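You operate a simulated robot arm through the tools that you are given. There is no shell and no other tool. Be economical: measure what you need, move in short steps, check, and stop when the job is done.

The job below is to be done with a simulated robot arm. You get a single attempt, and the scene is never put back.

TASK
Open the box drawer, take the orange pot labelled "grease" from the top of the low cabinet and put it in the floor of the box drawer and shut the drawer again. Then put three of the white rags from the top of the padded table on the top of the grey bench. Then take the grey pot from the top of the padded table and put it on the shelf of the padded table. Do these in the order given. Set down upright: orange pot, grey pot.

It is judged by the outcome, as a careful person would: the job done as asked, and still so three seconds after it is handed in. It fails if anything else is knocked over, pushed out of place, dropped, spilled or broken.

THE ROBOT
A 7-joint arm with a three-finger gripper on a trunk, on a base that drives. Base frame: it is fixed to the floor where the robot stands at the start and does not move with it; the origin is under the middle of the robot, x ahead of it, y to its left, z up. Units: mm, degrees, N and s.
With the tool pointing down near the work surface it reaches from about 140 to 880 mm from the robot's upright axis, wherever it stands. Its first joint turns from -166.0 to 166.0 degrees. Places, roughly: box drawer [600, 0, 500]; floor of the box drawer [700, -100, 500]; grey pot [2250, -8000, 1000]; shelf of the padded table [2100, -8100, 400]; top of the grey bench [200, -7500, 900]; white rag [2000, -8000, 1000]. Payload 2.94 kg.
The tool frame sits at the grasp point between the pads (the TCP): z along the fingers, y along the line on which they close. The tips reach 30 mm beyond it. Largest opening 132 mm; the body of the gripper starts 107 mm behind the TCP.
Orientation is told as [roll, pitch, yaw] about the base's x, y, z axes, in that order, counted from this pose: with the fingers straight down and closing along the base's y, the tool's x points along the base's -x, its y along +y and its z along -z.

THE INTERFACE
- The arm moves only by the tool arm_command. Its argument "commands" is a list of rows, each a list of 3 entries, a list of its own where there are three numbers: the shift along the tool's x, y, z in mm, then the turn, a rotation vector about the tool's x, y, z in rad, then the finger opening in mm, from 0 to 132. In form: [[[tx, ty, tz], [ax, ay, az], jaw], ...]. A call has 1 to 12 rows; each row shifts and turns the commanded pose from where the row before left it, along the tool's axes as they then stand. Each row takes 0.2 s and may step no farther than 50 mm and 8.6 degrees from the row before; otherwise, or with a gripper value out of range, the whole call is refused. A pose out of reach is approached as far as the arm can. The call stops where the force on the tool passes 40 N (or 10 N more than at its start, if that is more) or the arm is blocked; 0.2 s more then pass. The fingers move at their own pace and stop on an object; they squeeze with about 38 N. The grip force told is the motor's: it shows also when the fingers shut on nothing. Time passes only in rows, and 0.2 s behind the last, so rows that do not move let the fingers close. It gives the time, the measured TCP pose, the force on the tool (base axes), the opening and the grip force at its end, in the units of the frame above (readings bear some noise), with the torque about the TCP (base axes, N m) and any sound that the robot's microphone picked up.
- Cameras (640 x 400 px; columns grow to the right, rows downward): "scene" is now at [-5.6, 137.3, 1726.4]; the picture's right is [-0.91, -0.42, 0.00], its down [-0.38, 0.82, -0.43] and it looks along [0.18, -0.39, -0.90] (base axes); focal length 294 px, centre (320, 200). "wrist" rides on the gripper at [72, 3, -144] in the tool frame; the picture's right is [-0.04, 1.00, 0.00], its down [-0.88, -0.04, -0.48] and it looks along [-0.48, -0.02, 0.88] (tool axes); focal length 256 px, centre (320, 200). There is no depth. A picture from a camera that has moved, and an enlarged one, comes with that camera's place and axes in the base frame and with its lens.
- snapshot(camera): a new picture of that camera. It takes no simulated time.
- lift_body(by): slides the trunk up (or, below 0, down) by that many mm; the arm and the scene camera ride with it, the base frame stays. It gives what a move gives, with no picture.
- drive_base(legs): drives the robot by 1 to 6 legs, each [ahead, left, turn to the left] in mm, mm and degrees, along the robot's own axes; the way and the turn of a leg run together, so that a leg with both is an arc; at most 1500 mm and 180 degrees a leg. The arm and the cameras ride along, it lands a little off, and it stops where it bumps. It gives what a move gives.
- pan_tilt(pan, tilt): turns the head with the scene camera to pan (to the left, within 143 degrees either way) and tilt (down, from -29 to 69), counted from straight ahead of the robot. It gives what a move gives.
- inspect(camera, box): a new picture of the part [left, top, right, bottom] of that camera's present view, enlarged. It takes no simulated time.
- hand_in(): hands the job in; it is judged then, once.

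Go step by step. Nothing tells you exact positions but the pictures and the camera data: compare them with the known pose of the tool, close in by small moves and look again before you grip or let go. The budget is 186 turns and 156 pictures, counting those below and the enlarged ones. Unless the task says otherwise, let go and move clear before handing in, and close with one line.

The tools are called after ">>>" as name(argument=value, ...) on one line, values as JSON. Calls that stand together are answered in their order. arm_command: Moves the arm, as the interface text tells. Its arguments: {"type":"object","properties":{"commands":{"type":"array"}},"required":["commands"]} The other tools are called the same way: lift_body (by) slides the trunk up or down; drive_base (legs) drives the base; pan_tilt (pan, tilt) turns the head that bears the scene camera; snapshot (camera) takes a picture; inspect (camera, box) takes an enlarged picture of a part of a camera's view; hand_in () hands the job in.

At the start:

```text
time_s: 0.0
tool_pos: [142.9, -476.2, 1043.8]
tcp_rot: [0.0, 0.0, 0.0]
ft_force: [-0.9, -0.6, 0.1]
moment: [-0.02, 0.02, 0.0]
grip_width: 132.2
gripper_force: 0.1
trunk travel left (down, up): [-250.0, 290.0]
robot x, y, heading: [1.4, -4.0, 0.2]
head pan, tilt: [-65.1, 64.7]
```

scene: 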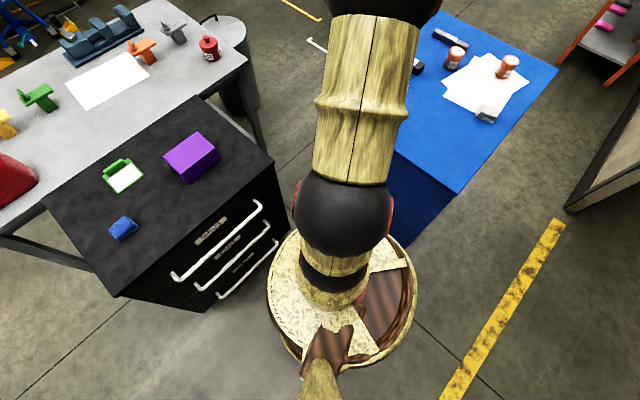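
wrist: 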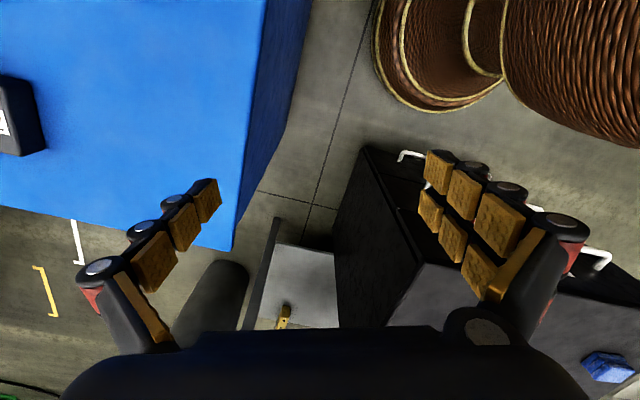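

The picture shows a black drawer cabinet ahead with three labelled drawers and a blue cabinet on the right with orange pots. I'll look closer at the labels.

>>> inspect(camera="scene", box=[160, 180, 290, 310])

>>> inspect(camera="scene", box=[400, 20, 560, 140])

```text
3.08 times, centred on (225, 245) of scene
camera zoom: at [-5.6, 137.3, 1726.4], right [-0.91, -0.42, 0.0], down [-0.38, 0.82, -0.43], along [0.18, -0.39, -0.9], focal length 903 px, centre (612, 62)
```

zoom: 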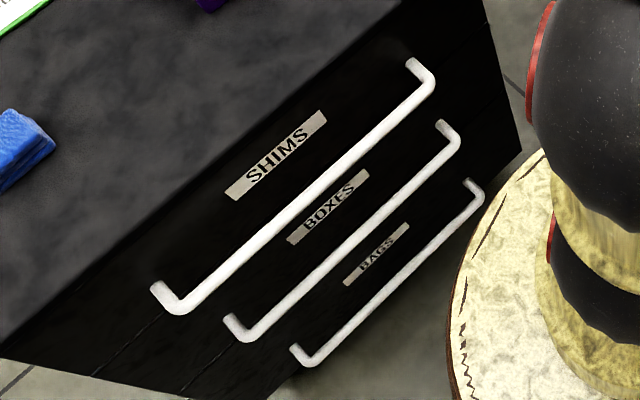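

```text
3.33 times, centred on (480, 80) of scene
camera zoom: at [-5.6, 137.3, 1726.4], right [-0.91, -0.42, 0.0], down [-0.38, 0.82, -0.43], along [0.18, -0.39, -0.9], focal length 978 px, centre (-213, 600)
```

zoom: 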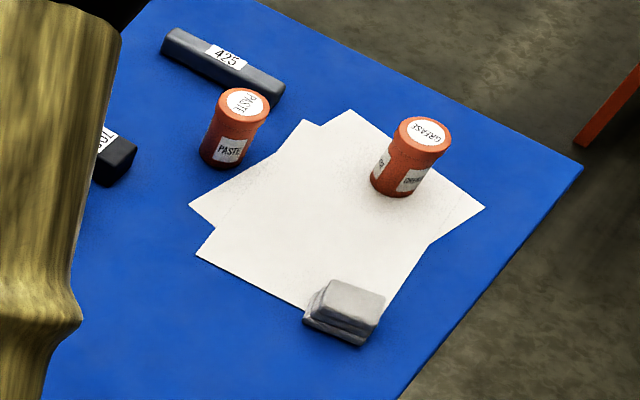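

The BOXES drawer is the middle one, and the grease pot is on the papers on the blue cabinet. I'll turn the head for better views of the drawer front.

>>> pan_tilt(pan=0, tilt=55)

>>> snapshot(camera="scene")

```text
time_s: 1.4
tool_pos: [142.6, -475.8, 1043.4]
tcp_rot: [0.0, 0.0, -0.1]
ft_force: [-0.1, 0.4, -0.1]
moment: [-0.02, -0.01, -0.05]
grip_width: 132.1
gripper_force: 0.0
trunk travel left (down, up): [-250.0, 290.0]
robot x, y, heading: [2.0, 1.6, -0.1]
head pan, tilt: [0.0, 55.0]
```

```text
151 pictures are left
camera scene: at [40.7, 192.6, 1737.7], right [0.0, -1.0, 0.0], down [-0.82, 0.0, -0.57], along [0.57, 0.0, -0.82], focal length 294 px, centre (320, 200)
```

scene: 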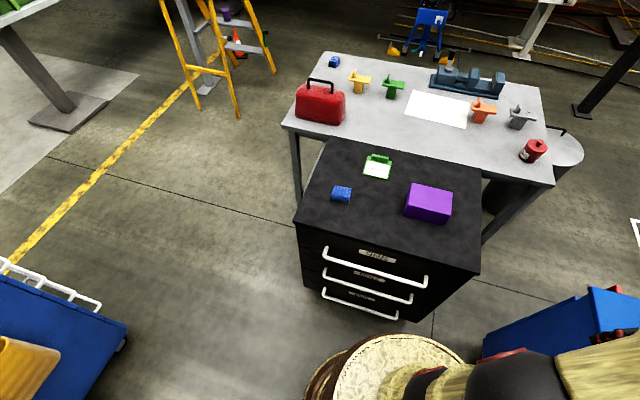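

I'll enlarge the drawer front for measurement.

>>> inspect(camera="scene", box=[280, 200, 500, 337])

```text
2.91 times, centred on (390, 268) of scene
camera zoom: at [40.7, 192.6, 1737.7], right [0.0, -1.0, 0.0], down [-0.82, 0.0, -0.57], along [0.57, 0.0, -0.82], focal length 854 px, centre (116, 1)
```

zoom: 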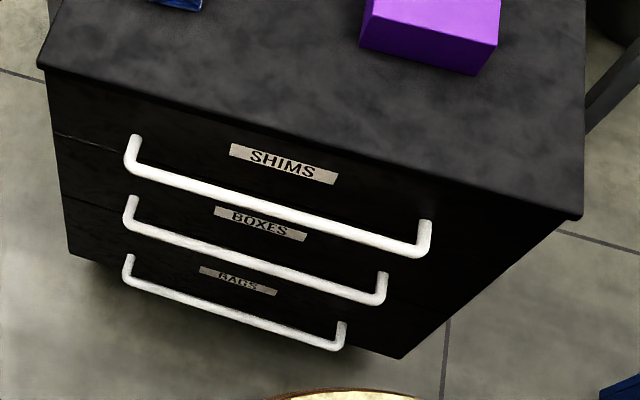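

The handle of BOXES is about centred at (414, 12, 592), with the front turned about 19°. Now I'll survey right and behind.

>>> pan_tilt(pan=-100, tilt=40)

>>> snapshot(camera="scene")

>>> pan_tilt(pan=-140, tilt=35)

>>> snapshot(camera="scene")

>>> pan_tilt(pan=140, tilt=40)

>>> snapshot(camera="scene")

```text
time_s: 3.1
tool_pos: [142.7, -476.8, 1044.4]
tcp_rot: [0.0, 0.1, 0.1]
ft_force: [-0.7, -0.6, -0.2]
moment: [0.01, -0.02, 0.02]
grip_width: 132.2
gripper_force: 0.0
trunk travel left (down, up): [-250.0, 290.0]
robot x, y, heading: [-1.5, -1.2, -0.2]
head pan, tilt: [-100.0, 40.0]
```

```text
149 pictures are left
camera scene: at [-46.1, 108.9, 1758.4], right [-0.98, 0.17, 0.0], down [0.11, 0.63, -0.77], along [-0.13, -0.75, -0.64], focal length 294 px, centre (320, 200)
```

scene: 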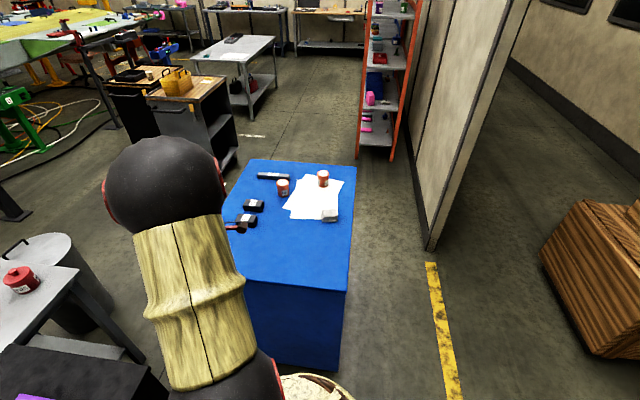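

```text
time_s: 4.2
tool_pos: [143.5, -476.2, 1043.3]
tcp_rot: [0.0, 0.0, 0.0]
ft_force: [-0.2, 0.6, -0.2]
moment: [0.01, -0.02, 0.02]
grip_width: 132.0
gripper_force: 0.0
trunk travel left (down, up): [-250.0, 290.0]
robot x, y, heading: [0.4, 0.6, -0.1]
head pan, tilt: [-140.0, 35.0]
```

```text
148 pictures are left
camera scene: at [-98.8, 136.0, 1765.9], right [-0.64, 0.77, 0.0], down [0.44, 0.37, -0.82], along [-0.63, -0.53, -0.57], focal length 294 px, centre (320, 200)
```

scene: 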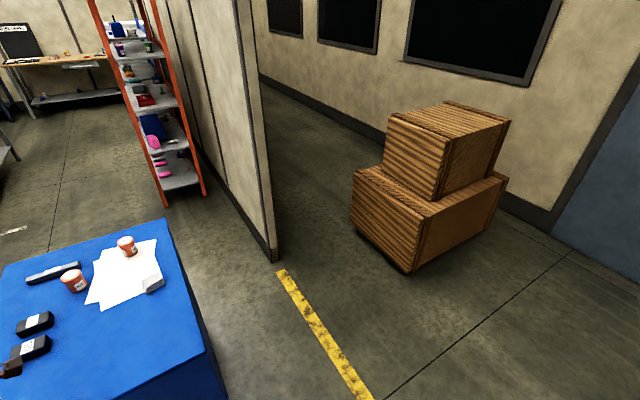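

```text
time_s: 8.1
tool_pos: [141.6, -477.1, 1042.5]
tcp_rot: [0.0, 0.0, 0.0]
ft_force: [-0.4, -0.7, -0.2]
moment: [-0.01, -0.01, 0.0]
grip_width: 132.1
gripper_force: 0.0
trunk travel left (down, up): [-250.0, 290.0]
robot x, y, heading: [1.8, 0.1, 0.0]
head pan, tilt: [140.0, 40.0]
```

```text
147 pictures are left
camera scene: at [-96.5, 247.3, 1758.4], right [0.64, 0.77, 0.0], down [0.49, -0.41, -0.77], along [-0.59, 0.49, -0.64], focal length 294 px, centre (320, 200)
```

scene: 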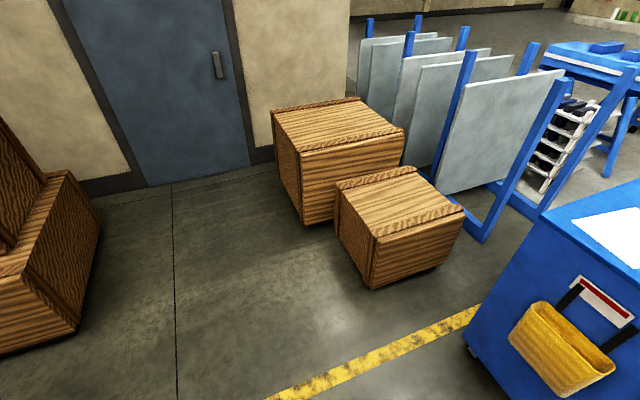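

The grease pot is around (-254, -1003, 900) on the blue cabinet. I'll drive back and turn to face the drawer squarely.

>>> drive_base(legs=[[-295, 252, 0], [0, 0, -19]])

>>> pan_tilt(pan=0, tilt=50)

>>> snapshot(camera="scene")

```text
time_s: 11.5
tool_pos: [-316.8, -243.0, 1043.9]
tcp_rot: [0.0, 0.0, -19.1]
ft_force: [-0.5, -0.6, -0.4]
moment: [0.0, -0.04, 0.0]
grip_width: 131.9
gripper_force: 0.0
trunk travel left (down, up): [-250.0, 290.0]
robot x, y, heading: [-295.4, 252.5, -18.9]
head pan, tilt: [140.0, 40.0]
```

```text
time_s: 13.8
tool_pos: [-316.1, -242.8, 1044.1]
tcp_rot: [0.0, -0.1, -19.1]
ft_force: [0.2, -0.2, 0.9]
moment: [0.0, 0.01, 0.01]
grip_width: 131.7
gripper_force: 0.1
trunk travel left (down, up): [-250.0, 290.0]
robot x, y, heading: [-293.3, 256.8, -19.2]
head pan, tilt: [0.0, 50.0]
```

```text
146 pictures are left
camera scene: at [-190.5, 421.2, 1744.2], right [-0.33, -0.94, 0.0], down [-0.72, 0.25, -0.64], along [0.61, -0.21, -0.77], focal length 294 px, centre (320, 200)
```

scene: 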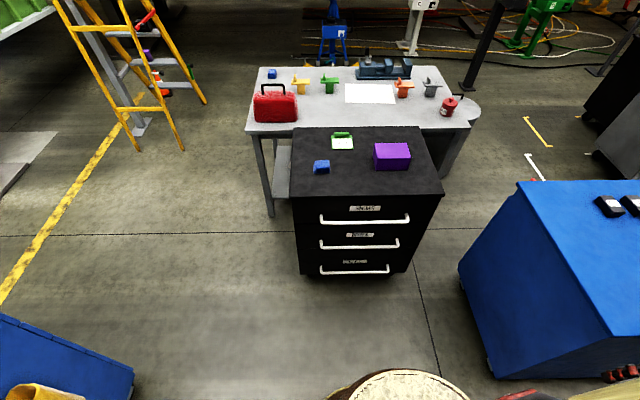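

Squarely facing now. I'll zoom for a precise handle fix.

>>> inspect(camera="scene", box=[288, 190, 448, 290])

```text
4.00 times, centred on (368, 240) of scene
camera zoom: at [-190.5, 421.2, 1744.2], right [-0.33, -0.94, 0.0], down [-0.72, 0.25, -0.64], along [0.61, -0.21, -0.77], focal length 1174 px, centre (128, 40)
```

zoom: 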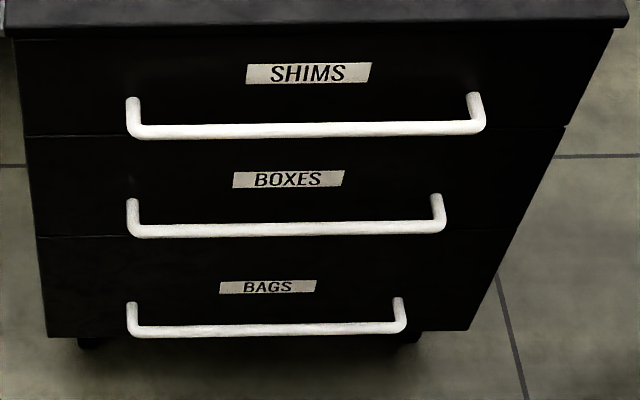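

The handle triangulates to about (432, 3, 528). I'll swing the arm round to the front along an arc.

>>> arm_command(commands=[[[-46.5, 16.4, 0], [0, 0, -0.0986], 60], [[-46.5, 16.4, 0], [0, 0, -0.0986], 60], [[-46.5, 16.4, 0], [0, 0, -0.0986], 60], [[-46.5, 16.4, 0], [0, 0, -0.0986], 60], [[-46.5, 16.4, 0], [0, 0, -0.0986], 60], [[-46.5, 16.4, 0], [0, 0, -0.0986], 60], [[-46.5, 16.4, 0], [0, 0, -0.0986], 60], [[-46.5, 16.4, 0], [0, 0, -0.0986], 60], [[-46.5, 16.4, 0], [0, 0, -0.0986], 60], [[-46.5, 16.4, 0], [0, 0, -0.0986], 60], [[-46.5, 16.4, 0], [0, 0, -0.0986], 60], [[-46.5, 16.4, 0], [0, 0, -0.0986], 60]])

```text
time_s: 16.4
tool_pos: [159.8, 48.2, 1043.8]
tcp_rot: [0.0, 0.1, 48.8]
ft_force: [-0.2, 0.0, -0.8]
moment: [0.0, -0.01, 0.0]
grip_width: 60.3
gripper_force: 0.1
trunk travel left (down, up): [-250.0, 290.0]
robot x, y, heading: [-291.3, 254.7, -19.1]
head pan, tilt: [0.0, 50.0]
```

Now align yaw and tilt the tool to horizontal pointing at the drawer.

>>> arm_command(commands=[[[0, 0, 0], [0, 0, -0.1303], 60], [[0, 0, 0], [0, 0, -0.1303], 60], [[0, 0, 0], [0, 0, -0.1303], 60], [[0, 0, 0], [0.1428, 0, 0], 60], [[0, 0, 0], [0.1428, 0, 0], 60], [[0, 0, 0], [0.1428, 0, 0], 60], [[0, 0, 0], [0.1428, 0, 0], 60], [[0, 0, 0], [0.1428, 0, 0], 60], [[0, 0, 0], [0.1428, 0, 0], 60], [[0, 0, 0], [0.1428, 0, 0], 60], [[0, 0, 0], [0.1428, 0, 0], 60], [[0, 0, 0], [0.1428, 0, 0], 60]])

>>> arm_command(commands=[[[-23, 0, 0], [0.1428, 0, 0], 60], [[-23, 0, 0], [0.1428, 0, 0], 60], [[0, 45, 0], [0, 0, 0], 60], [[0, 45, 0], [0, 0, 0], 60], [[0, 45, 0], [0, 0, 0], 60], [[0, 45, 0], [0, 0, 0], 60], [[0, 45, 0], [0, 0, 0], 60]])

>>> lift_body(by=-150)

>>> snapshot(camera="wrist")

```text
time_s: 19.0
tool_pos: [146.7, 62.7, 1082.7]
tcp_rot: [-55.9, 0.1, 70.8]
ft_force: [-1.0, 0.4, 0.5]
moment: [0.02, 0.01, 0.01]
grip_width: 59.9
gripper_force: 0.0
out of reach, approached as far as the arm can: row 10, 11, 12
trunk travel left (down, up): [-250.0, 290.0]
robot x, y, heading: [-295.5, 256.6, -19.2]
head pan, tilt: [0.0, 50.0]
```

```text
time_s: 20.8
tool_pos: [128.7, 65.0, 942.1]
tcp_rot: [-73.8, 2.9, 64.7]
ft_force: [-0.3, 1.4, -0.8]
moment: [-0.01, 0.03, -0.01]
grip_width: 59.9
gripper_force: 0.0
out of reach, approached as far as the arm can: row 1, 2
trunk travel left (down, up): [-250.0, 290.0]
robot x, y, heading: [-298.2, 256.4, -19.2]
head pan, tilt: [0.0, 50.0]
stopped in row 7: the arm was blocked; the commanded pose is now the measured one
```

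```text
time_s: 22.5
tool_pos: [128.9, 65.0, 791.3]
tcp_rot: [-73.8, 3.0, 64.7]
ft_force: [0.1, 0.1, 0.0]
moment: [-0.02, 0.01, 0.01]
grip_width: 60.0
gripper_force: 0.0
trunk travel left (down, up): [-100.0, 440.0]
robot x, y, heading: [-294.1, 256.3, -19.3]
head pan, tilt: [0.0, 50.0]
```

```text
144 pictures are left
camera wrist: at [-27.8, 60.5, 832.2], right [-0.26, 0.11, -0.96], down [-0.03, 0.99, 0.12], along [0.97, 0.06, -0.25], focal length 256 px, centre (320, 200)
```

wrist: 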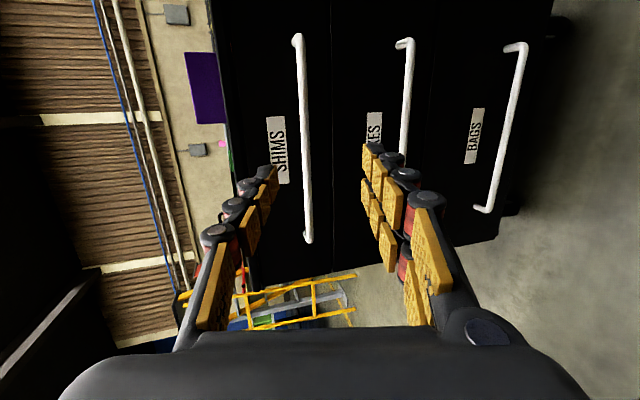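

The tilt reaches a limit close in; a tilt of about 75° is enough. I'll correct yaw while moving outward and down.

>>> arm_command(commands=[[[0, 0, 40], [0, 0, 0], 60], [[0, 0, 40], [0, -0.06, 0.01], 60], [[0, 0, 30], [0, -0.06, 0.01], 60], [[0, 40, 0], [0, 0, 0], 60], [[0, 40, 0], [0, 0, 0], 60], [[0, 0, 0], [0, 0, 0], 60]])

>>> snapshot(camera="wrist")

```text
time_s: 23.9
tool_pos: [203.1, 27.5, 682.4]
tcp_rot: [-73.6, -0.1, 70.9]
ft_force: [-0.5, 0.0, -0.1]
moment: [-0.01, 0.03, 0.03]
grip_width: 60.0
gripper_force: 0.1
trunk travel left (down, up): [-100.0, 440.0]
robot x, y, heading: [-297.2, 254.2, -19.2]
head pan, tilt: [0.0, 50.0]
```

```text
143 pictures are left
camera wrist: at [46.3, 3.2, 721.6], right [-0.25, 0.13, -0.96], down [-0.14, 0.98, 0.17], along [0.96, 0.17, -0.23], focal length 256 px, centre (320, 200)
```

wrist: 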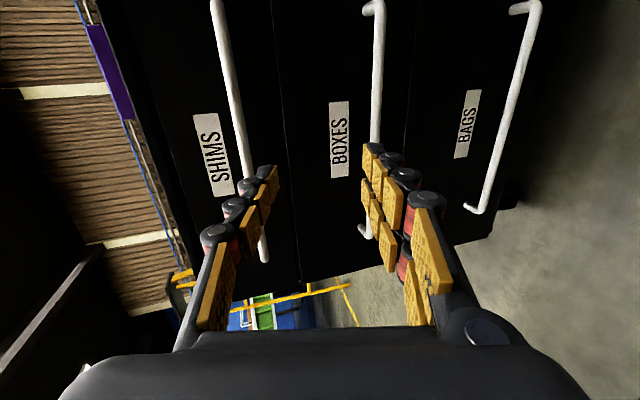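

The handle bar reads z ≈ 532. I'll lower to it and centre along the bar, then look.

>>> arm_command(commands=[[[-13, 40, 12], [0, 0, 0], 60], [[-13, 40, 12], [0, 0, 0], 60], [[-13, 40, 12], [0, 0, 0], 60], [[0, 20, 6], [0, 0, 0], 60], [[0, 0, 0], [0, 0, 0], 60]])

>>> snapshot(camera="wrist")

```text
time_s: 25.1
tool_pos: [216.9, 64.9, 538.6]
tcp_rot: [-73.6, -0.1, 71.1]
ft_force: [0.5, -0.1, -0.4]
moment: [-0.02, 0.05, -0.02]
grip_width: 60.1
gripper_force: 0.0
trunk travel left (down, up): [-100.0, 440.0]
robot x, y, heading: [-296.0, 256.1, -19.1]
head pan, tilt: [0.0, 50.0]
```

```text
142 pictures are left
camera wrist: at [60.8, 40.5, 575.6], right [-0.25, 0.13, -0.96], down [-0.14, 0.98, 0.17], along [0.96, 0.17, -0.23], focal length 256 px, centre (320, 200)
```

wrist: 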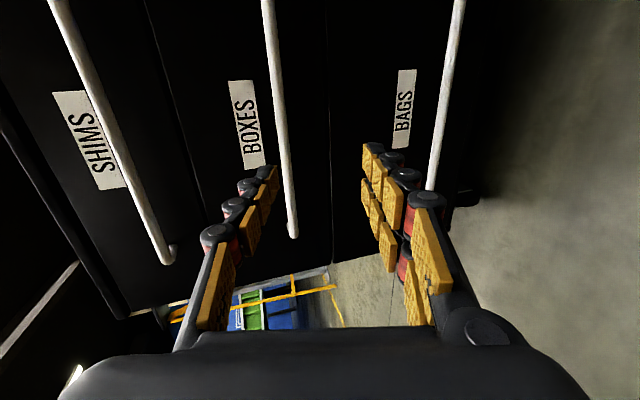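

The bar is at z≈528 and ~223 mm ahead. Advance 150 mm and recheck.

>>> arm_command(commands=[[[0, -8, 37], [0, 0, 0], 70], [[0, -8, 37], [0, 0, 0], 70], [[0, -8, 37], [0, 0, 0], 70], [[0, -8, 37], [0, 0, 0], 70], [[0, 0, 0], [0, 0, 0], 70]])

>>> snapshot(camera="wrist")

```text
time_s: 26.3
tool_pos: [360.0, 15.0, 525.0]
tcp_rot: [-73.7, -0.1, 70.9]
ft_force: [-0.1, -0.8, 0.7]
moment: [0.01, -0.02, -0.01]
grip_width: 69.8
gripper_force: 0.1
trunk travel left (down, up): [-100.0, 440.0]
robot x, y, heading: [-293.7, 251.9, -19.0]
head pan, tilt: [0.0, 50.0]
```

```text
141 pictures are left
camera wrist: at [203.9, -9.0, 563.4], right [-0.25, 0.13, -0.96], down [-0.14, 0.98, 0.17], along [0.96, 0.17, -0.23], focal length 256 px, centre (320, 200)
```

wrist: 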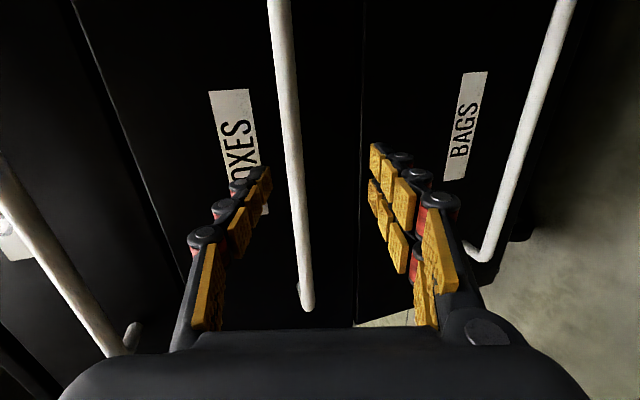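

Aligned. Advance another 60 mm and close on the bar.

>>> arm_command(commands=[[[0, -9.5, 29], [0, 0, 0], 70], [[0, -9.5, 29], [0, 0, 0], 70], [[0, 0, 0], [0, 0, 0], 0], [[0, 0, 0], [0, 0, 0], 0], [[0, 0, 0], [0, 0, 0], 0], [[0, 0, 0], [0, 0, 0], 0], [[0, 0, 0], [0, 0, 0], 0]])

>>> snapshot(camera="wrist")

```text
time_s: 27.9
tool_pos: [419.1, -5.2, 531.4]
tcp_rot: [-73.9, -0.1, 71.0]
ft_force: [1.6, -0.4, 14.1]
moment: [-0.33, -0.11, 0.11]
grip_width: 15.3
gripper_force: 26.2
trunk travel left (down, up): [-100.0, 440.0]
robot x, y, heading: [-300.5, 255.0, -19.1]
head pan, tilt: [0.0, 50.0]
```

```text
140 pictures are left
camera wrist: at [262.2, -29.2, 567.8], right [-0.25, 0.13, -0.96], down [-0.14, 0.98, 0.17], along [0.96, 0.17, -0.22], focal length 256 px, centre (320, 200)
```

wrist: 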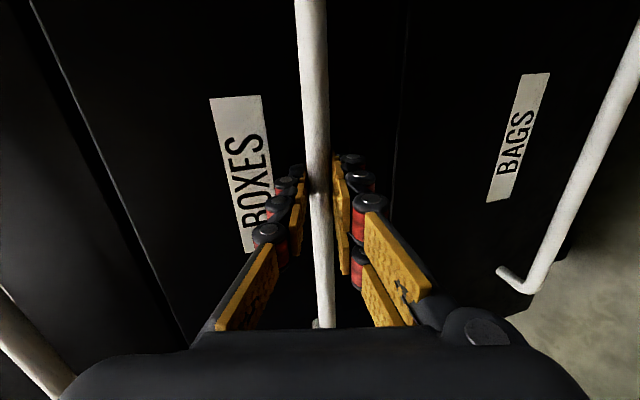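

Bar held. Pull the drawer out along its normal with the arm.

>>> arm_command(commands=[[[0, 5.5, -19.2], [0, 0, 0], 0], [[0, 8.3, -28.8], [0, 0, 0], 0], [[0, 8.3, -28.8], [0, 0, 0], 0], [[0, 8.3, -28.8], [0, 0, 0], 0], [[0, 8.3, -28.8], [0, 0, 0], 0], [[0, 8.3, -28.8], [0, 0, 0], 0], [[0, 8.3, -28.8], [0, 0, 0], 0]])

>>> snapshot(camera="scene")

```text
time_s: 29.0
tool_pos: [308.2, 30.3, 530.7]
tcp_rot: [-74.0, 0.1, 70.7]
ft_force: [3.0, -0.5, 4.9]
moment: [-0.5, 0.19, -0.12]
grip_width: 14.7
gripper_force: 41.3
trunk travel left (down, up): [-100.0, 440.0]
robot x, y, heading: [-296.0, 253.0, -19.1]
head pan, tilt: [0.0, 50.0]
stopped in row 5: the force on the tool passed its limit at 42 N (the readings are from after the stop); the commanded pose is now the measured one
```

```text
139 pictures are left
camera scene: at [-189.5, 420.9, 1593.9], right [-0.33, -0.94, 0.0], down [-0.72, 0.25, -0.64], along [0.61, -0.21, -0.77], focal length 294 px, centre (320, 200)
```

scene: 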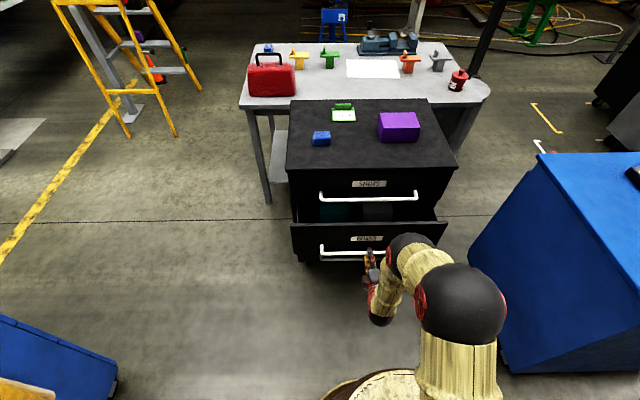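

The drawer is coming; the pull was just a bit fast. Continue slower.

>>> arm_command(commands=[[[0, 2.8, -9.6], [0, 0, 0], 0], [[0, 4.2, -14.4], [0, 0, 0], 0], [[0, 5, -17.3], [0, 0, 0], 0], [[0, 5, -17.3], [0, 0, 0], 0], [[0, 5, -17.3], [0, 0, 0], 0], [[0, 5, -17.3], [0, 0, 0], 0], [[0, 5, -17.3], [0, 0, 0], 0], [[0, 5, -17.3], [0, 0, 0], 0], [[0, 5, -17.3], [0, 0, 0], 0], [[0, 5, -17.3], [0, 0, 0], 0], [[0, 5, -17.3], [0, 0, 0], 0], [[0, 5, -17.3], [0, 0, 0], 0]])

>>> snapshot(camera="scene")

```text
time_s: 31.4
tool_pos: [140.1, 88.7, 530.0]
tcp_rot: [-74.0, 0.1, 70.5]
ft_force: [-2.6, 0.8, -11.2]
moment: [-0.45, 0.31, -0.67]
grip_width: 15.3
gripper_force: 41.1
trunk travel left (down, up): [-100.0, 440.0]
robot x, y, heading: [-293.1, 255.3, -19.3]
head pan, tilt: [0.0, 50.0]
stopped in row 12: the force on the tool passed its limit at 48 N (the readings are from after the stop); the commanded pose is now the measured one
```

```text
138 pictures are left
camera scene: at [-189.9, 420.9, 1593.9], right [-0.33, -0.94, 0.0], down [-0.72, 0.25, -0.64], along [0.61, -0.21, -0.77], focal length 294 px, centre (320, 200)
```

scene: 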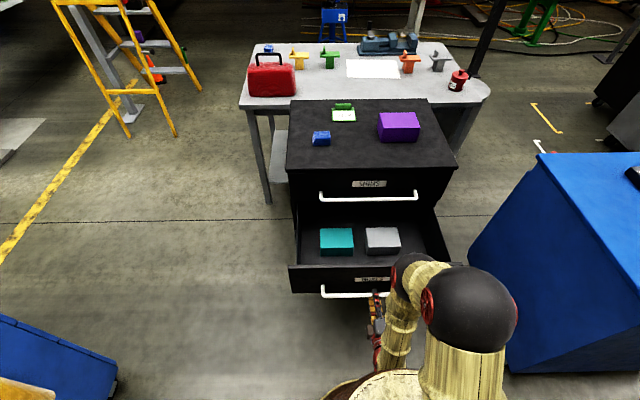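

The drawer is open about 295 mm, apparently at its stop. I'll look at the free floor.

>>> inspect(camera="scene", box=[280, 180, 480, 305])

```text
3.20 times, centred on (380, 242) of scene
camera zoom: at [-189.9, 420.9, 1593.9], right [-0.33, -0.94, 0.0], down [-0.72, 0.25, -0.64], along [0.61, -0.21, -0.77], focal length 939 px, centre (128, 64)
```

zoom: 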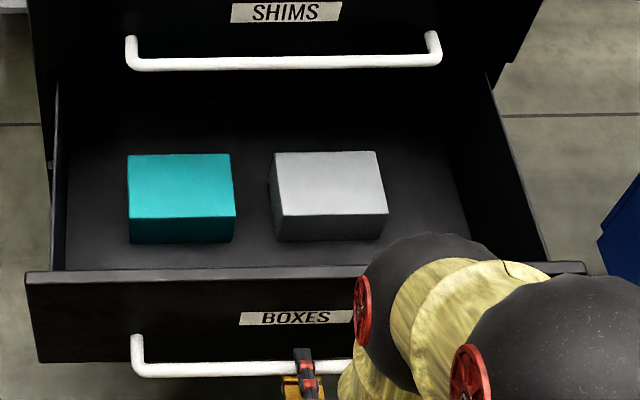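

The front strip of the drawer floor is free. I release the bar and back the base off straight, then lift.

>>> arm_command(commands=[[[0, 0, 0], [0, 0, 0], 70], [[0, 0, 0], [0, 0, 0], 70], [[0, 0, 0], [0, 0, 0], 70], [[0, 0, 0], [0, 0, 0], 70]])

>>> drive_base(legs=[[-200, 0, 0]])

>>> lift_body(by=350)

>>> snapshot(camera="scene")

```text
time_s: 32.4
tool_pos: [140.9, 89.5, 531.6]
tcp_rot: [-74.2, 0.1, 70.6]
ft_force: [-0.2, -0.4, 0.1]
moment: [0.01, -0.01, -0.02]
grip_width: 70.3
gripper_force: 0.0
trunk travel left (down, up): [-100.0, 440.0]
robot x, y, heading: [-296.9, 254.9, -19.1]
head pan, tilt: [0.0, 50.0]
```

```text
time_s: 34.0
tool_pos: [-50.0, 155.8, 531.9]
tcp_rot: [-74.0, 0.2, 70.5]
ft_force: [-0.5, -0.6, -0.6]
moment: [-0.02, -0.02, 0.0]
grip_width: 69.8
gripper_force: 0.1
trunk travel left (down, up): [-100.0, 440.0]
robot x, y, heading: [-487.6, 321.4, -19.2]
head pan, tilt: [0.0, 50.0]
```

```text
time_s: 37.5
tool_pos: [-50.3, 155.8, 880.1]
tcp_rot: [-74.1, 0.0, 70.6]
ft_force: [0.3, -0.5, -0.2]
moment: [0.03, -0.01, -0.02]
grip_width: 70.1
gripper_force: 0.0
trunk travel left (down, up): [-450.0, 90.0]
robot x, y, heading: [-486.2, 320.0, -19.3]
head pan, tilt: [0.0, 50.0]
```

```text
136 pictures are left
camera scene: at [-381.1, 487.5, 1944.1], right [-0.33, -0.94, 0.0], down [-0.72, 0.25, -0.64], along [0.61, -0.21, -0.77], focal length 294 px, centre (320, 200)
```

scene: 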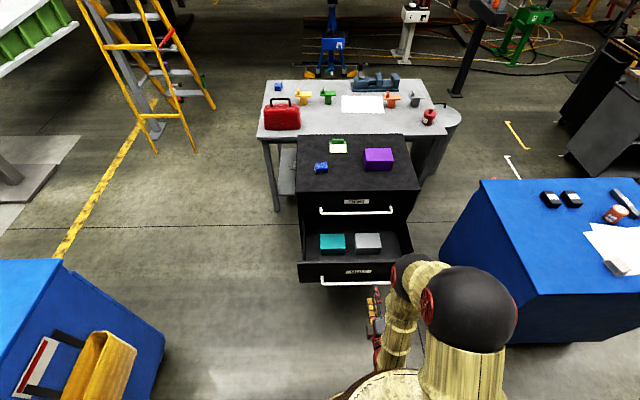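

Return the tool to pointing down and raise it.

>>> arm_command(commands=[[[0, 0, 0], [-0.1293, 0, 0], 100], [[0, 0, 0], [-0.1293, 0, 0], 100], [[0, 0, 0], [-0.1293, 0, 0], 100], [[0, 0, 0], [-0.1293, 0, 0], 100], [[0, 0, 0], [-0.1293, 0, 0], 100], [[0, 0, 0], [-0.1293, 0, 0], 100], [[0, 0, 0], [-0.1293, 0, 0], 100], [[0, 0, 0], [-0.1293, 0, 0], 100], [[0, 0, 0], [-0.1293, 0, 0], 100], [[0, 0, 0], [-0.1293, 0, 0], 100]])

>>> arm_command(commands=[[[0, 0, -45], [0, 0, 0], 100], [[0, 0, -45], [0, 0, 0], 100], [[0, 0, -45], [0, 0, 0], 100], [[0, 0, -45], [0, 0, 0], 100], [[0, 0, -45], [0, 0, 0], 100], [[0, 0, -45], [0, 0, 0], 100]])

>>> drive_base(legs=[[76, -873, 0]])

>>> pan_tilt(pan=-28, tilt=55)

>>> snapshot(camera="scene")

>>> snapshot(camera="wrist")

```text
time_s: 39.7
tool_pos: [-50.9, 155.4, 880.8]
tcp_rot: [0.1, 0.0, 70.6]
ft_force: [-0.4, -0.3, -1.4]
moment: [0.0, -0.03, 0.04]
grip_width: 100.2
gripper_force: 0.0
trunk travel left (down, up): [-450.0, 90.0]
robot x, y, heading: [-488.3, 318.4, -19.2]
head pan, tilt: [0.0, 50.0]
```

```text
time_s: 41.1
tool_pos: [-51.1, 157.0, 1153.5]
tcp_rot: [0.0, 0.0, 70.6]
ft_force: [-0.1, -0.7, -1.2]
moment: [-0.06, -0.04, 0.04]
grip_width: 100.0
gripper_force: 0.2
trunk travel left (down, up): [-450.0, 90.0]
robot x, y, heading: [-488.5, 320.7, -19.3]
head pan, tilt: [0.0, 50.0]
```

```text
time_s: 45.7
tool_pos: [-265.0, -691.3, 1152.1]
tcp_rot: [-0.1, 0.1, 70.4]
ft_force: [-1.0, -0.3, 0.3]
moment: [0.05, -0.02, -0.01]
grip_width: 100.0
gripper_force: 0.1
trunk travel left (down, up): [-450.0, 90.0]
robot x, y, heading: [-701.9, -526.9, -19.3]
head pan, tilt: [0.0, 50.0]
```

```text
time_s: 46.6
tool_pos: [-265.0, -689.7, 1152.5]
tcp_rot: [0.0, 0.0, 70.5]
ft_force: [0.3, 0.2, -0.1]
moment: [0.03, 0.02, -0.02]
grip_width: 100.2
gripper_force: 0.0
trunk travel left (down, up): [-450.0, 90.0]
robot x, y, heading: [-703.4, -529.7, -19.1]
head pan, tilt: [-28.0, 55.0]
```

```text
135 pictures are left
camera scene: at [-619.4, -385.9, 1937.7], right [-0.73, -0.68, 0.0], down [-0.56, 0.6, -0.57], along [0.39, -0.42, -0.82], focal length 294 px, centre (320, 200)
```

scene: 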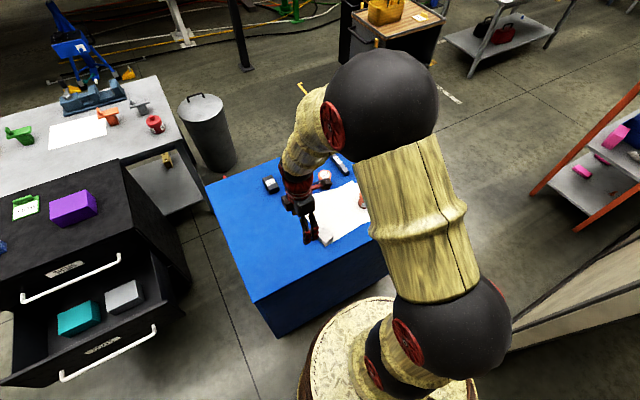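

```text
134 pictures are left
camera wrist: at [-293.9, -758.5, 1296.6], right [-0.93, 0.37, 0.0], down [0.33, 0.82, 0.47], along [0.18, 0.44, -0.88], focal length 256 px, centre (320, 200)
```

wrist: 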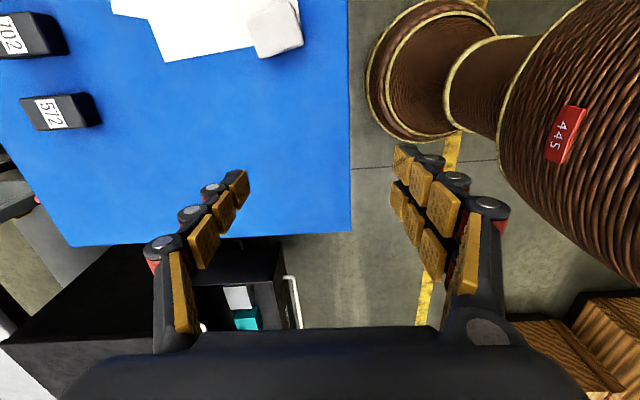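

Move the tool over toward the estimated grease pot position, staying high.

>>> arm_command(commands=[[[43, -16.3, 0], [0, 0, 0], 110], [[43, -16.3, 0], [0, 0, 0], 110], [[43, -16.3, 0], [0, 0, 0], 110], [[43, -16.3, 0], [0, 0, 0], 110], [[43, -16.3, 0], [0, 0, 0], 110], [[43, -16.3, 0], [0, 0, 0], 110], [[43, -16.3, 0], [0, 0, 0], 110], [[0, 0, 0], [0, 0, 0], 110]])

>>> snapshot(camera="wrist")

>>> snapshot(camera="scene")

```text
time_s: 48.4
tool_pos: [-258.1, -1010.3, 1151.9]
tcp_rot: [-0.1, 0.2, 70.6]
ft_force: [-0.2, 0.0, -0.6]
moment: [-0.03, -0.04, 0.0]
grip_width: 110.1
gripper_force: 0.0
trunk travel left (down, up): [-450.0, 90.0]
robot x, y, heading: [-701.2, -524.1, -19.3]
head pan, tilt: [-28.0, 55.0]
```

```text
133 pictures are left
camera wrist: at [-286.5, -1079.1, 1296.7], right [-0.93, 0.37, 0.0], down [0.33, 0.82, 0.47], along [0.18, 0.44, -0.88], focal length 256 px, centre (320, 200)
```

wrist: 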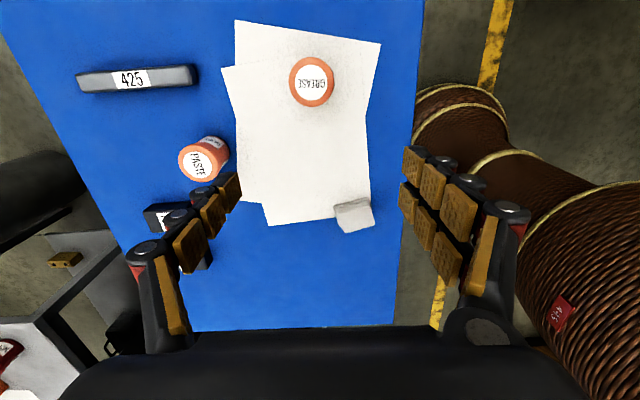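

```text
132 pictures are left
camera scene: at [-619.7, -385.2, 1937.6], right [-0.74, -0.68, 0.0], down [-0.56, 0.6, -0.57], along [0.39, -0.42, -0.82], focal length 294 px, centre (320, 200)
```

scene: 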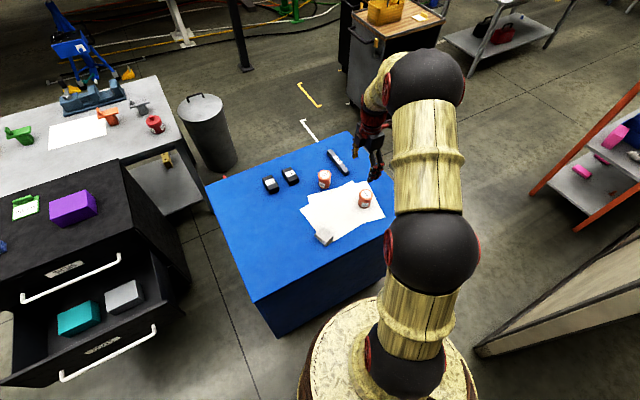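

The grease pot is about 51 mm further on in -y. I'll center over it and descend partway.

>>> arm_command(commands=[[[26, -3, 0], [0, 0, 0], 110], [[26, -3, 0], [0, 0, 0], 110], [[0, 0, 40], [0, 0, 0], 110], [[0, 0, 40], [0, 0, 0], 110], [[0, 0, 0], [0, 0, 0], 110]])

>>> snapshot(camera="wrist")

```text
time_s: 49.6
tool_pos: [-269.4, -1062.7, 1072.9]
tcp_rot: [-0.2, 0.1, 70.5]
ft_force: [0.8, 0.2, -0.4]
moment: [-0.02, -0.03, 0.01]
grip_width: 110.2
gripper_force: 0.1
trunk travel left (down, up): [-450.0, 90.0]
robot x, y, heading: [-701.7, -526.8, -19.4]
head pan, tilt: [-28.0, 55.0]
```

```text
131 pictures are left
camera wrist: at [-299.0, -1130.4, 1216.8], right [-0.93, 0.37, 0.0], down [0.33, 0.82, 0.47], along [0.18, 0.44, -0.88], focal length 256 px, centre (320, 200)
```

wrist: 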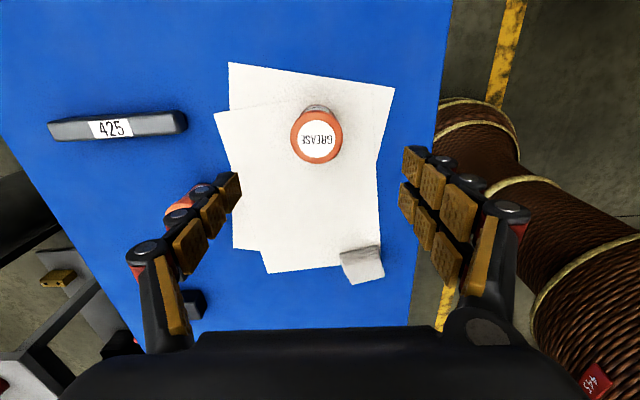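

The pot is centred under the tool: top z ≈ 937, ~57 mm wide, base ≈ 857. Descend to grip height.

>>> arm_command(commands=[[[-1, 0, 40], [0, 0, 0], 86], [[-1, 0, 40], [0, 0, 0], 86], [[0, 0, 30], [0, 0, 0], 86], [[0, 0, 0], [0, 0, 0], 86]])

>>> snapshot(camera="wrist")

>>> inspect(camera="scene", box=[280, 130, 440, 230])

```text
time_s: 50.6
tool_pos: [-268.5, -1062.5, 963.2]
tcp_rot: [-0.1, 0.1, 70.5]
ft_force: [-0.5, 0.3, 1.0]
moment: [-0.01, 0.03, 0.04]
grip_width: 86.0
gripper_force: 0.0
trunk travel left (down, up): [-450.0, 90.0]
robot x, y, heading: [-701.9, -526.0, -19.7]
head pan, tilt: [-28.0, 55.0]
```

```text
130 pictures are left
camera wrist: at [-297.2, -1129.8, 1106.9], right [-0.93, 0.37, 0.0], down [0.33, 0.82, 0.47], along [0.18, 0.44, -0.88], focal length 256 px, centre (320, 200)
```

wrist: 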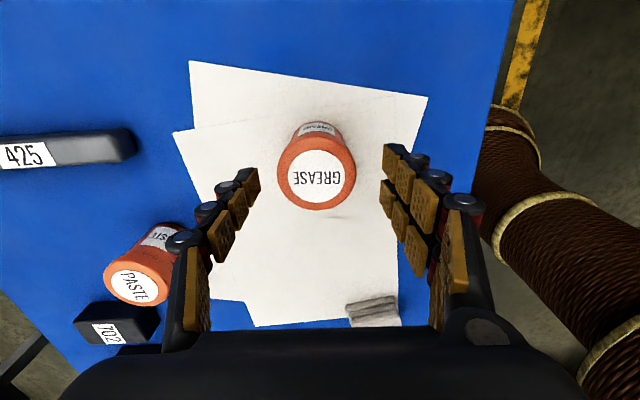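

```text
4.00 times, centred on (360, 180) of scene
camera zoom: at [-619.7, -386.1, 1937.7], right [-0.74, -0.68, 0.0], down [-0.56, 0.6, -0.57], along [0.39, -0.42, -0.82], focal length 1174 px, centre (160, 280)
```

zoom: 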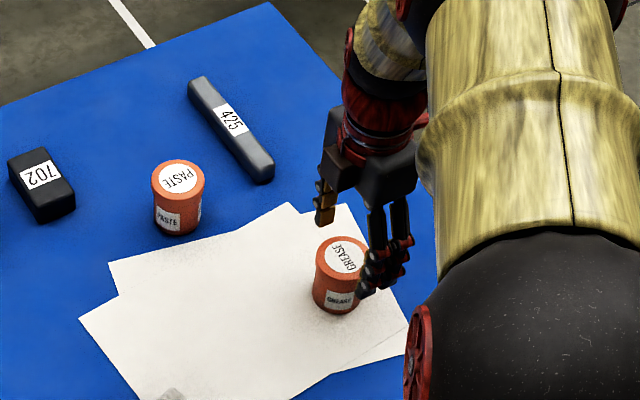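

Centred. Lower to z ≈ 901 and close.

>>> arm_command(commands=[[[-1, -1, 32], [0, 0, 0], 86], [[-1, -1, 30], [0, 0, 0], 86], [[0, 0, 0], [0, 0, 0], 40], [[0, 0, 0], [0, 0, 0], 40], [[0, 0, 0], [0, 0, 0], 40], [[0, 0, 0], [0, 0, 0], 40]])

>>> snapshot(camera="wrist")

```text
time_s: 52.0
tool_pos: [-265.3, -1061.4, 900.5]
tcp_rot: [0.0, 0.0, 70.5]
ft_force: [1.0, -0.7, 1.1]
moment: [-0.06, -0.05, 0.04]
grip_width: 56.3
gripper_force: 33.8
trunk travel left (down, up): [-450.0, 90.0]
robot x, y, heading: [-706.3, -524.8, -19.4]
head pan, tilt: [-28.0, 55.0]
```

```text
128 pictures are left
camera wrist: at [-294.8, -1129.3, 1044.5], right [-0.93, 0.37, 0.0], down [0.33, 0.82, 0.47], along [0.18, 0.44, -0.88], focal length 256 px, centre (320, 200)
```

wrist: 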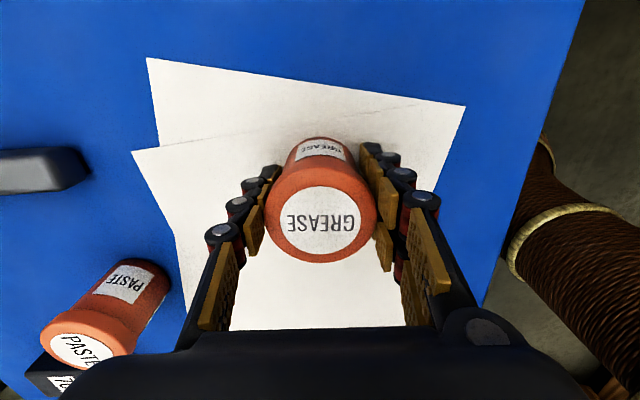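

Pot held. Lift and bring the arm back to front, then drive back to the drawer.

>>> arm_command(commands=[[[0, 0, -20], [0, 0, 0], 40], [[0, 0, -45], [0, 0, 0], 40], [[0, 0, -45], [0, 0, 0], 40], [[0, 0, -45], [0, 0, 0], 40], [[0, 0, -45], [0, 0, 0], 40], [[0, 0, -45], [0, 0, 0], 40], [[0, 0, 0], [0, 0, 0], 40]])

>>> arm_command(commands=[[[-40, 13, 0], [0, 0, 0], 40], [[-40, 13, 0], [0, 0, 0], 40], [[-40, 13, 0], [0, 0, 0], 40], [[-40, 13, 0], [0, 0, 0], 40], [[-40, 13, 0], [0, 0, 0], 40], [[-40, 13, 0], [0, 0, 0], 40], [[-40, 13, 0], [0, 0, 0], 40], [[-40, 13, 0], [0, 0, 0], 40], [[-25, 10, 0], [0, 0, 0], 40], [[0, 0, 0], [0, 0, 0], 40]])

>>> drive_base(legs=[[-60, 482, 0], [216, 200, 0]])

>>> pan_tilt(pan=0, tilt=58)

>>> snapshot(camera="scene")

>>> snapshot(camera="wrist")

```text
time_s: 53.6
tool_pos: [-266.6, -1060.9, 1145.6]
tcp_rot: [0.1, 0.0, 70.6]
ft_force: [0.0, -0.6, -0.8]
moment: [0.01, 0.0, -0.04]
grip_width: 56.2
gripper_force: 38.1
trunk travel left (down, up): [-450.0, 90.0]
robot x, y, heading: [-700.2, -530.3, -19.5]
head pan, tilt: [-28.0, 55.0]
```

```text
time_s: 55.8
tool_pos: [-258.6, -697.2, 1146.4]
tcp_rot: [0.1, 0.1, 70.5]
ft_force: [0.1, -0.3, -0.6]
moment: [-0.03, 0.0, 0.03]
grip_width: 56.4
gripper_force: 38.0
trunk travel left (down, up): [-450.0, 90.0]
robot x, y, heading: [-704.2, -525.6, -19.2]
head pan, tilt: [-28.0, 55.0]
```

```text
time_s: 60.3
tool_pos: [113.4, -105.6, 1146.6]
tcp_rot: [0.0, 0.1, 70.3]
ft_force: [0.6, -0.3, -1.3]
moment: [-0.02, 0.06, 0.02]
grip_width: 56.3
gripper_force: 37.9
trunk travel left (down, up): [-450.0, 90.0]
robot x, y, heading: [-329.4, 70.0, -19.5]
head pan, tilt: [-28.0, 55.0]
```

```text
time_s: 61.2
tool_pos: [112.8, -105.8, 1146.0]
tcp_rot: [0.0, 0.1, 70.4]
ft_force: [0.3, 0.3, -1.6]
moment: [0.03, -0.02, 0.01]
grip_width: 56.4
gripper_force: 38.2
trunk travel left (down, up): [-450.0, 90.0]
robot x, y, heading: [-327.9, 66.3, -19.6]
head pan, tilt: [0.0, 58.0]
```

```text
127 pictures are left
camera scene: at [-231.9, 236.1, 1934.0], right [-0.33, -0.94, 0.0], down [-0.8, 0.28, -0.53], along [0.5, -0.18, -0.85], focal length 294 px, centre (320, 200)
```

scene: 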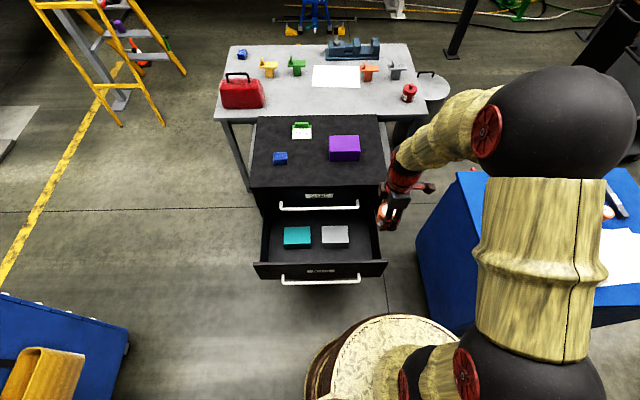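

```text
126 pictures are left
camera wrist: at [83.2, -173.1, 1290.2], right [-0.93, 0.38, 0.0], down [0.33, 0.82, 0.47], along [0.18, 0.44, -0.88], focal length 256 px, centre (320, 200)
```

wrist: 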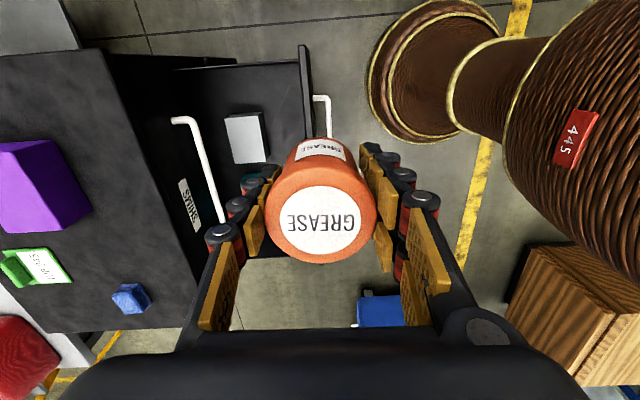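

Zoom on the drawer for an exact placement point.

>>> inspect(camera="scene", box=[240, 190, 400, 290])

```text
4.00 times, centred on (320, 240) of scene
camera zoom: at [-231.9, 236.1, 1934.0], right [-0.33, -0.94, 0.0], down [-0.8, 0.28, -0.53], along [0.5, -0.18, -0.85], focal length 1174 px, centre (320, 40)
```

zoom: 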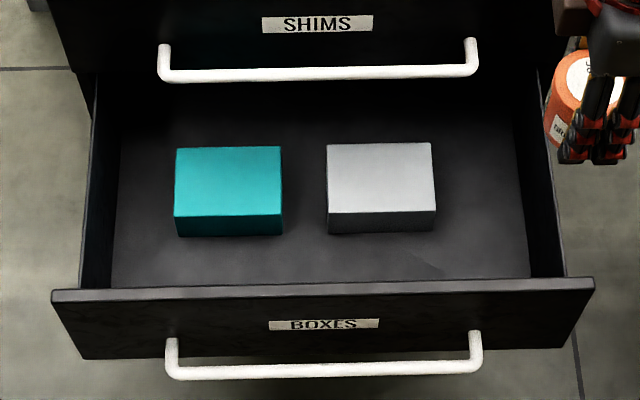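

Target point over the drawer: about (219, -116). Move there high, then lower by the trunk partway and check.

>>> arm_command(commands=[[[-9, -34.3, 0], [0, 0, 0], 40], [[-9, -34.3, 0], [0, 0, 0], 40], [[-8, -34.4, 0], [0, 0, 0], 40], [[0, 0, 0], [0, 0, 0], 40]])

>>> lift_body(by=-330)

>>> snapshot(camera="scene")

>>> snapshot(camera="wrist")

```text
time_s: 62.2
tool_pos: [217.3, -115.5, 1146.5]
tcp_rot: [-0.2, 0.0, 70.4]
ft_force: [0.1, 1.3, -1.0]
moment: [-0.04, -0.03, -0.01]
grip_width: 56.3
gripper_force: 37.9
trunk travel left (down, up): [-450.0, 90.0]
robot x, y, heading: [-328.1, 65.5, -19.7]
head pan, tilt: [0.0, 58.0]
```

```text
time_s: 65.5
tool_pos: [217.8, -114.9, 815.6]
tcp_rot: [0.0, 0.2, 70.4]
ft_force: [0.3, 1.1, -1.5]
moment: [-0.03, -0.04, 0.0]
grip_width: 55.9
gripper_force: 38.4
trunk travel left (down, up): [-120.0, 420.0]
robot x, y, heading: [-333.4, 66.6, -19.6]
head pan, tilt: [0.0, 58.0]
```

```text
124 pictures are left
camera scene: at [-231.7, 236.3, 1604.1], right [-0.33, -0.94, 0.0], down [-0.8, 0.28, -0.53], along [0.5, -0.18, -0.85], focal length 294 px, centre (320, 200)
```

scene: 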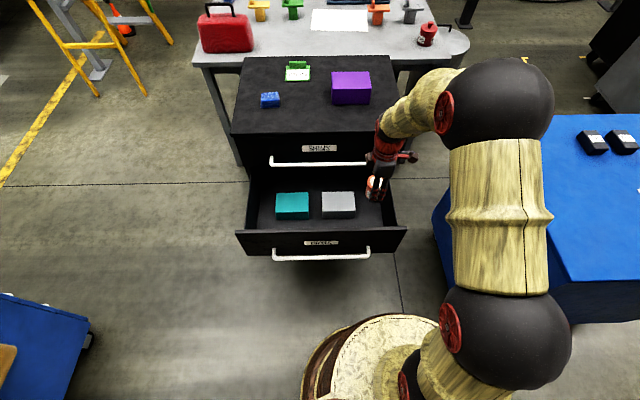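

```text
123 pictures are left
camera wrist: at [189.4, -183.2, 960.4], right [-0.93, 0.38, 0.0], down [0.33, 0.82, 0.47], along [0.18, 0.44, -0.88], focal length 256 px, centre (320, 200)
```

wrist: 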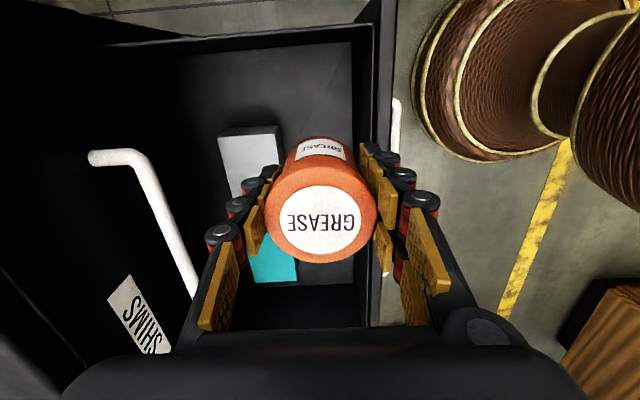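

Pot needs to shift 22 mm away from the drawer front so the gripper body clears its panel. Then lower to just above the floor.

>>> arm_command(commands=[[[8, -22, 0], [0, 0, 0], 40], [[0, 0, 40], [0, 0, 0], 40], [[0, 0, 40], [0, 0, 0], 40], [[0, 0, 40], [0, 0, 0], 40], [[0, 0, 0], [0, 0, 0], 40]])

>>> snapshot(camera="wrist")

>>> inspect(camera="scene", box=[230, 140, 430, 265])

```text
time_s: 66.7
tool_pos: [235.8, -130.9, 695.2]
tcp_rot: [0.0, 0.0, 70.4]
ft_force: [0.7, -0.6, -2.3]
moment: [0.04, 0.06, -0.02]
grip_width: 56.0
gripper_force: 37.7
trunk travel left (down, up): [-120.0, 420.0]
robot x, y, heading: [-333.0, 66.7, -19.2]
head pan, tilt: [0.0, 58.0]
```

```text
122 pictures are left
camera wrist: at [207.3, -198.9, 839.5], right [-0.93, 0.38, 0.0], down [0.33, 0.82, 0.47], along [0.18, 0.44, -0.88], focal length 256 px, centre (320, 200)
```

wrist: 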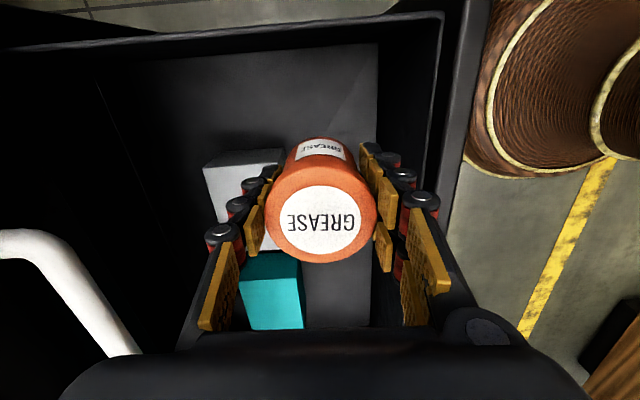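

```text
3.20 times, centred on (330, 202) of scene
camera zoom: at [-231.2, 236.1, 1604.0], right [-0.33, -0.94, 0.0], down [-0.8, 0.28, -0.53], along [0.5, -0.18, -0.85], focal length 939 px, centre (288, 192)
```

zoom: 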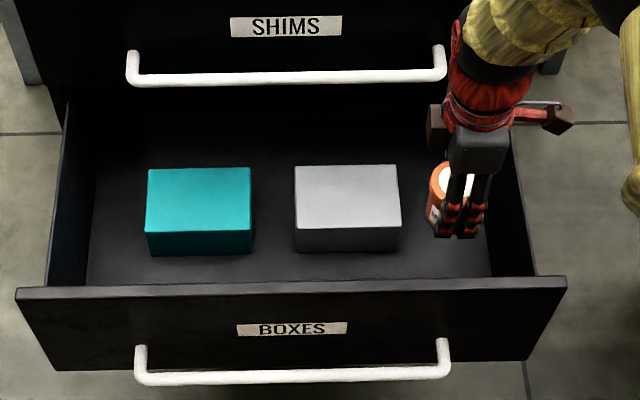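

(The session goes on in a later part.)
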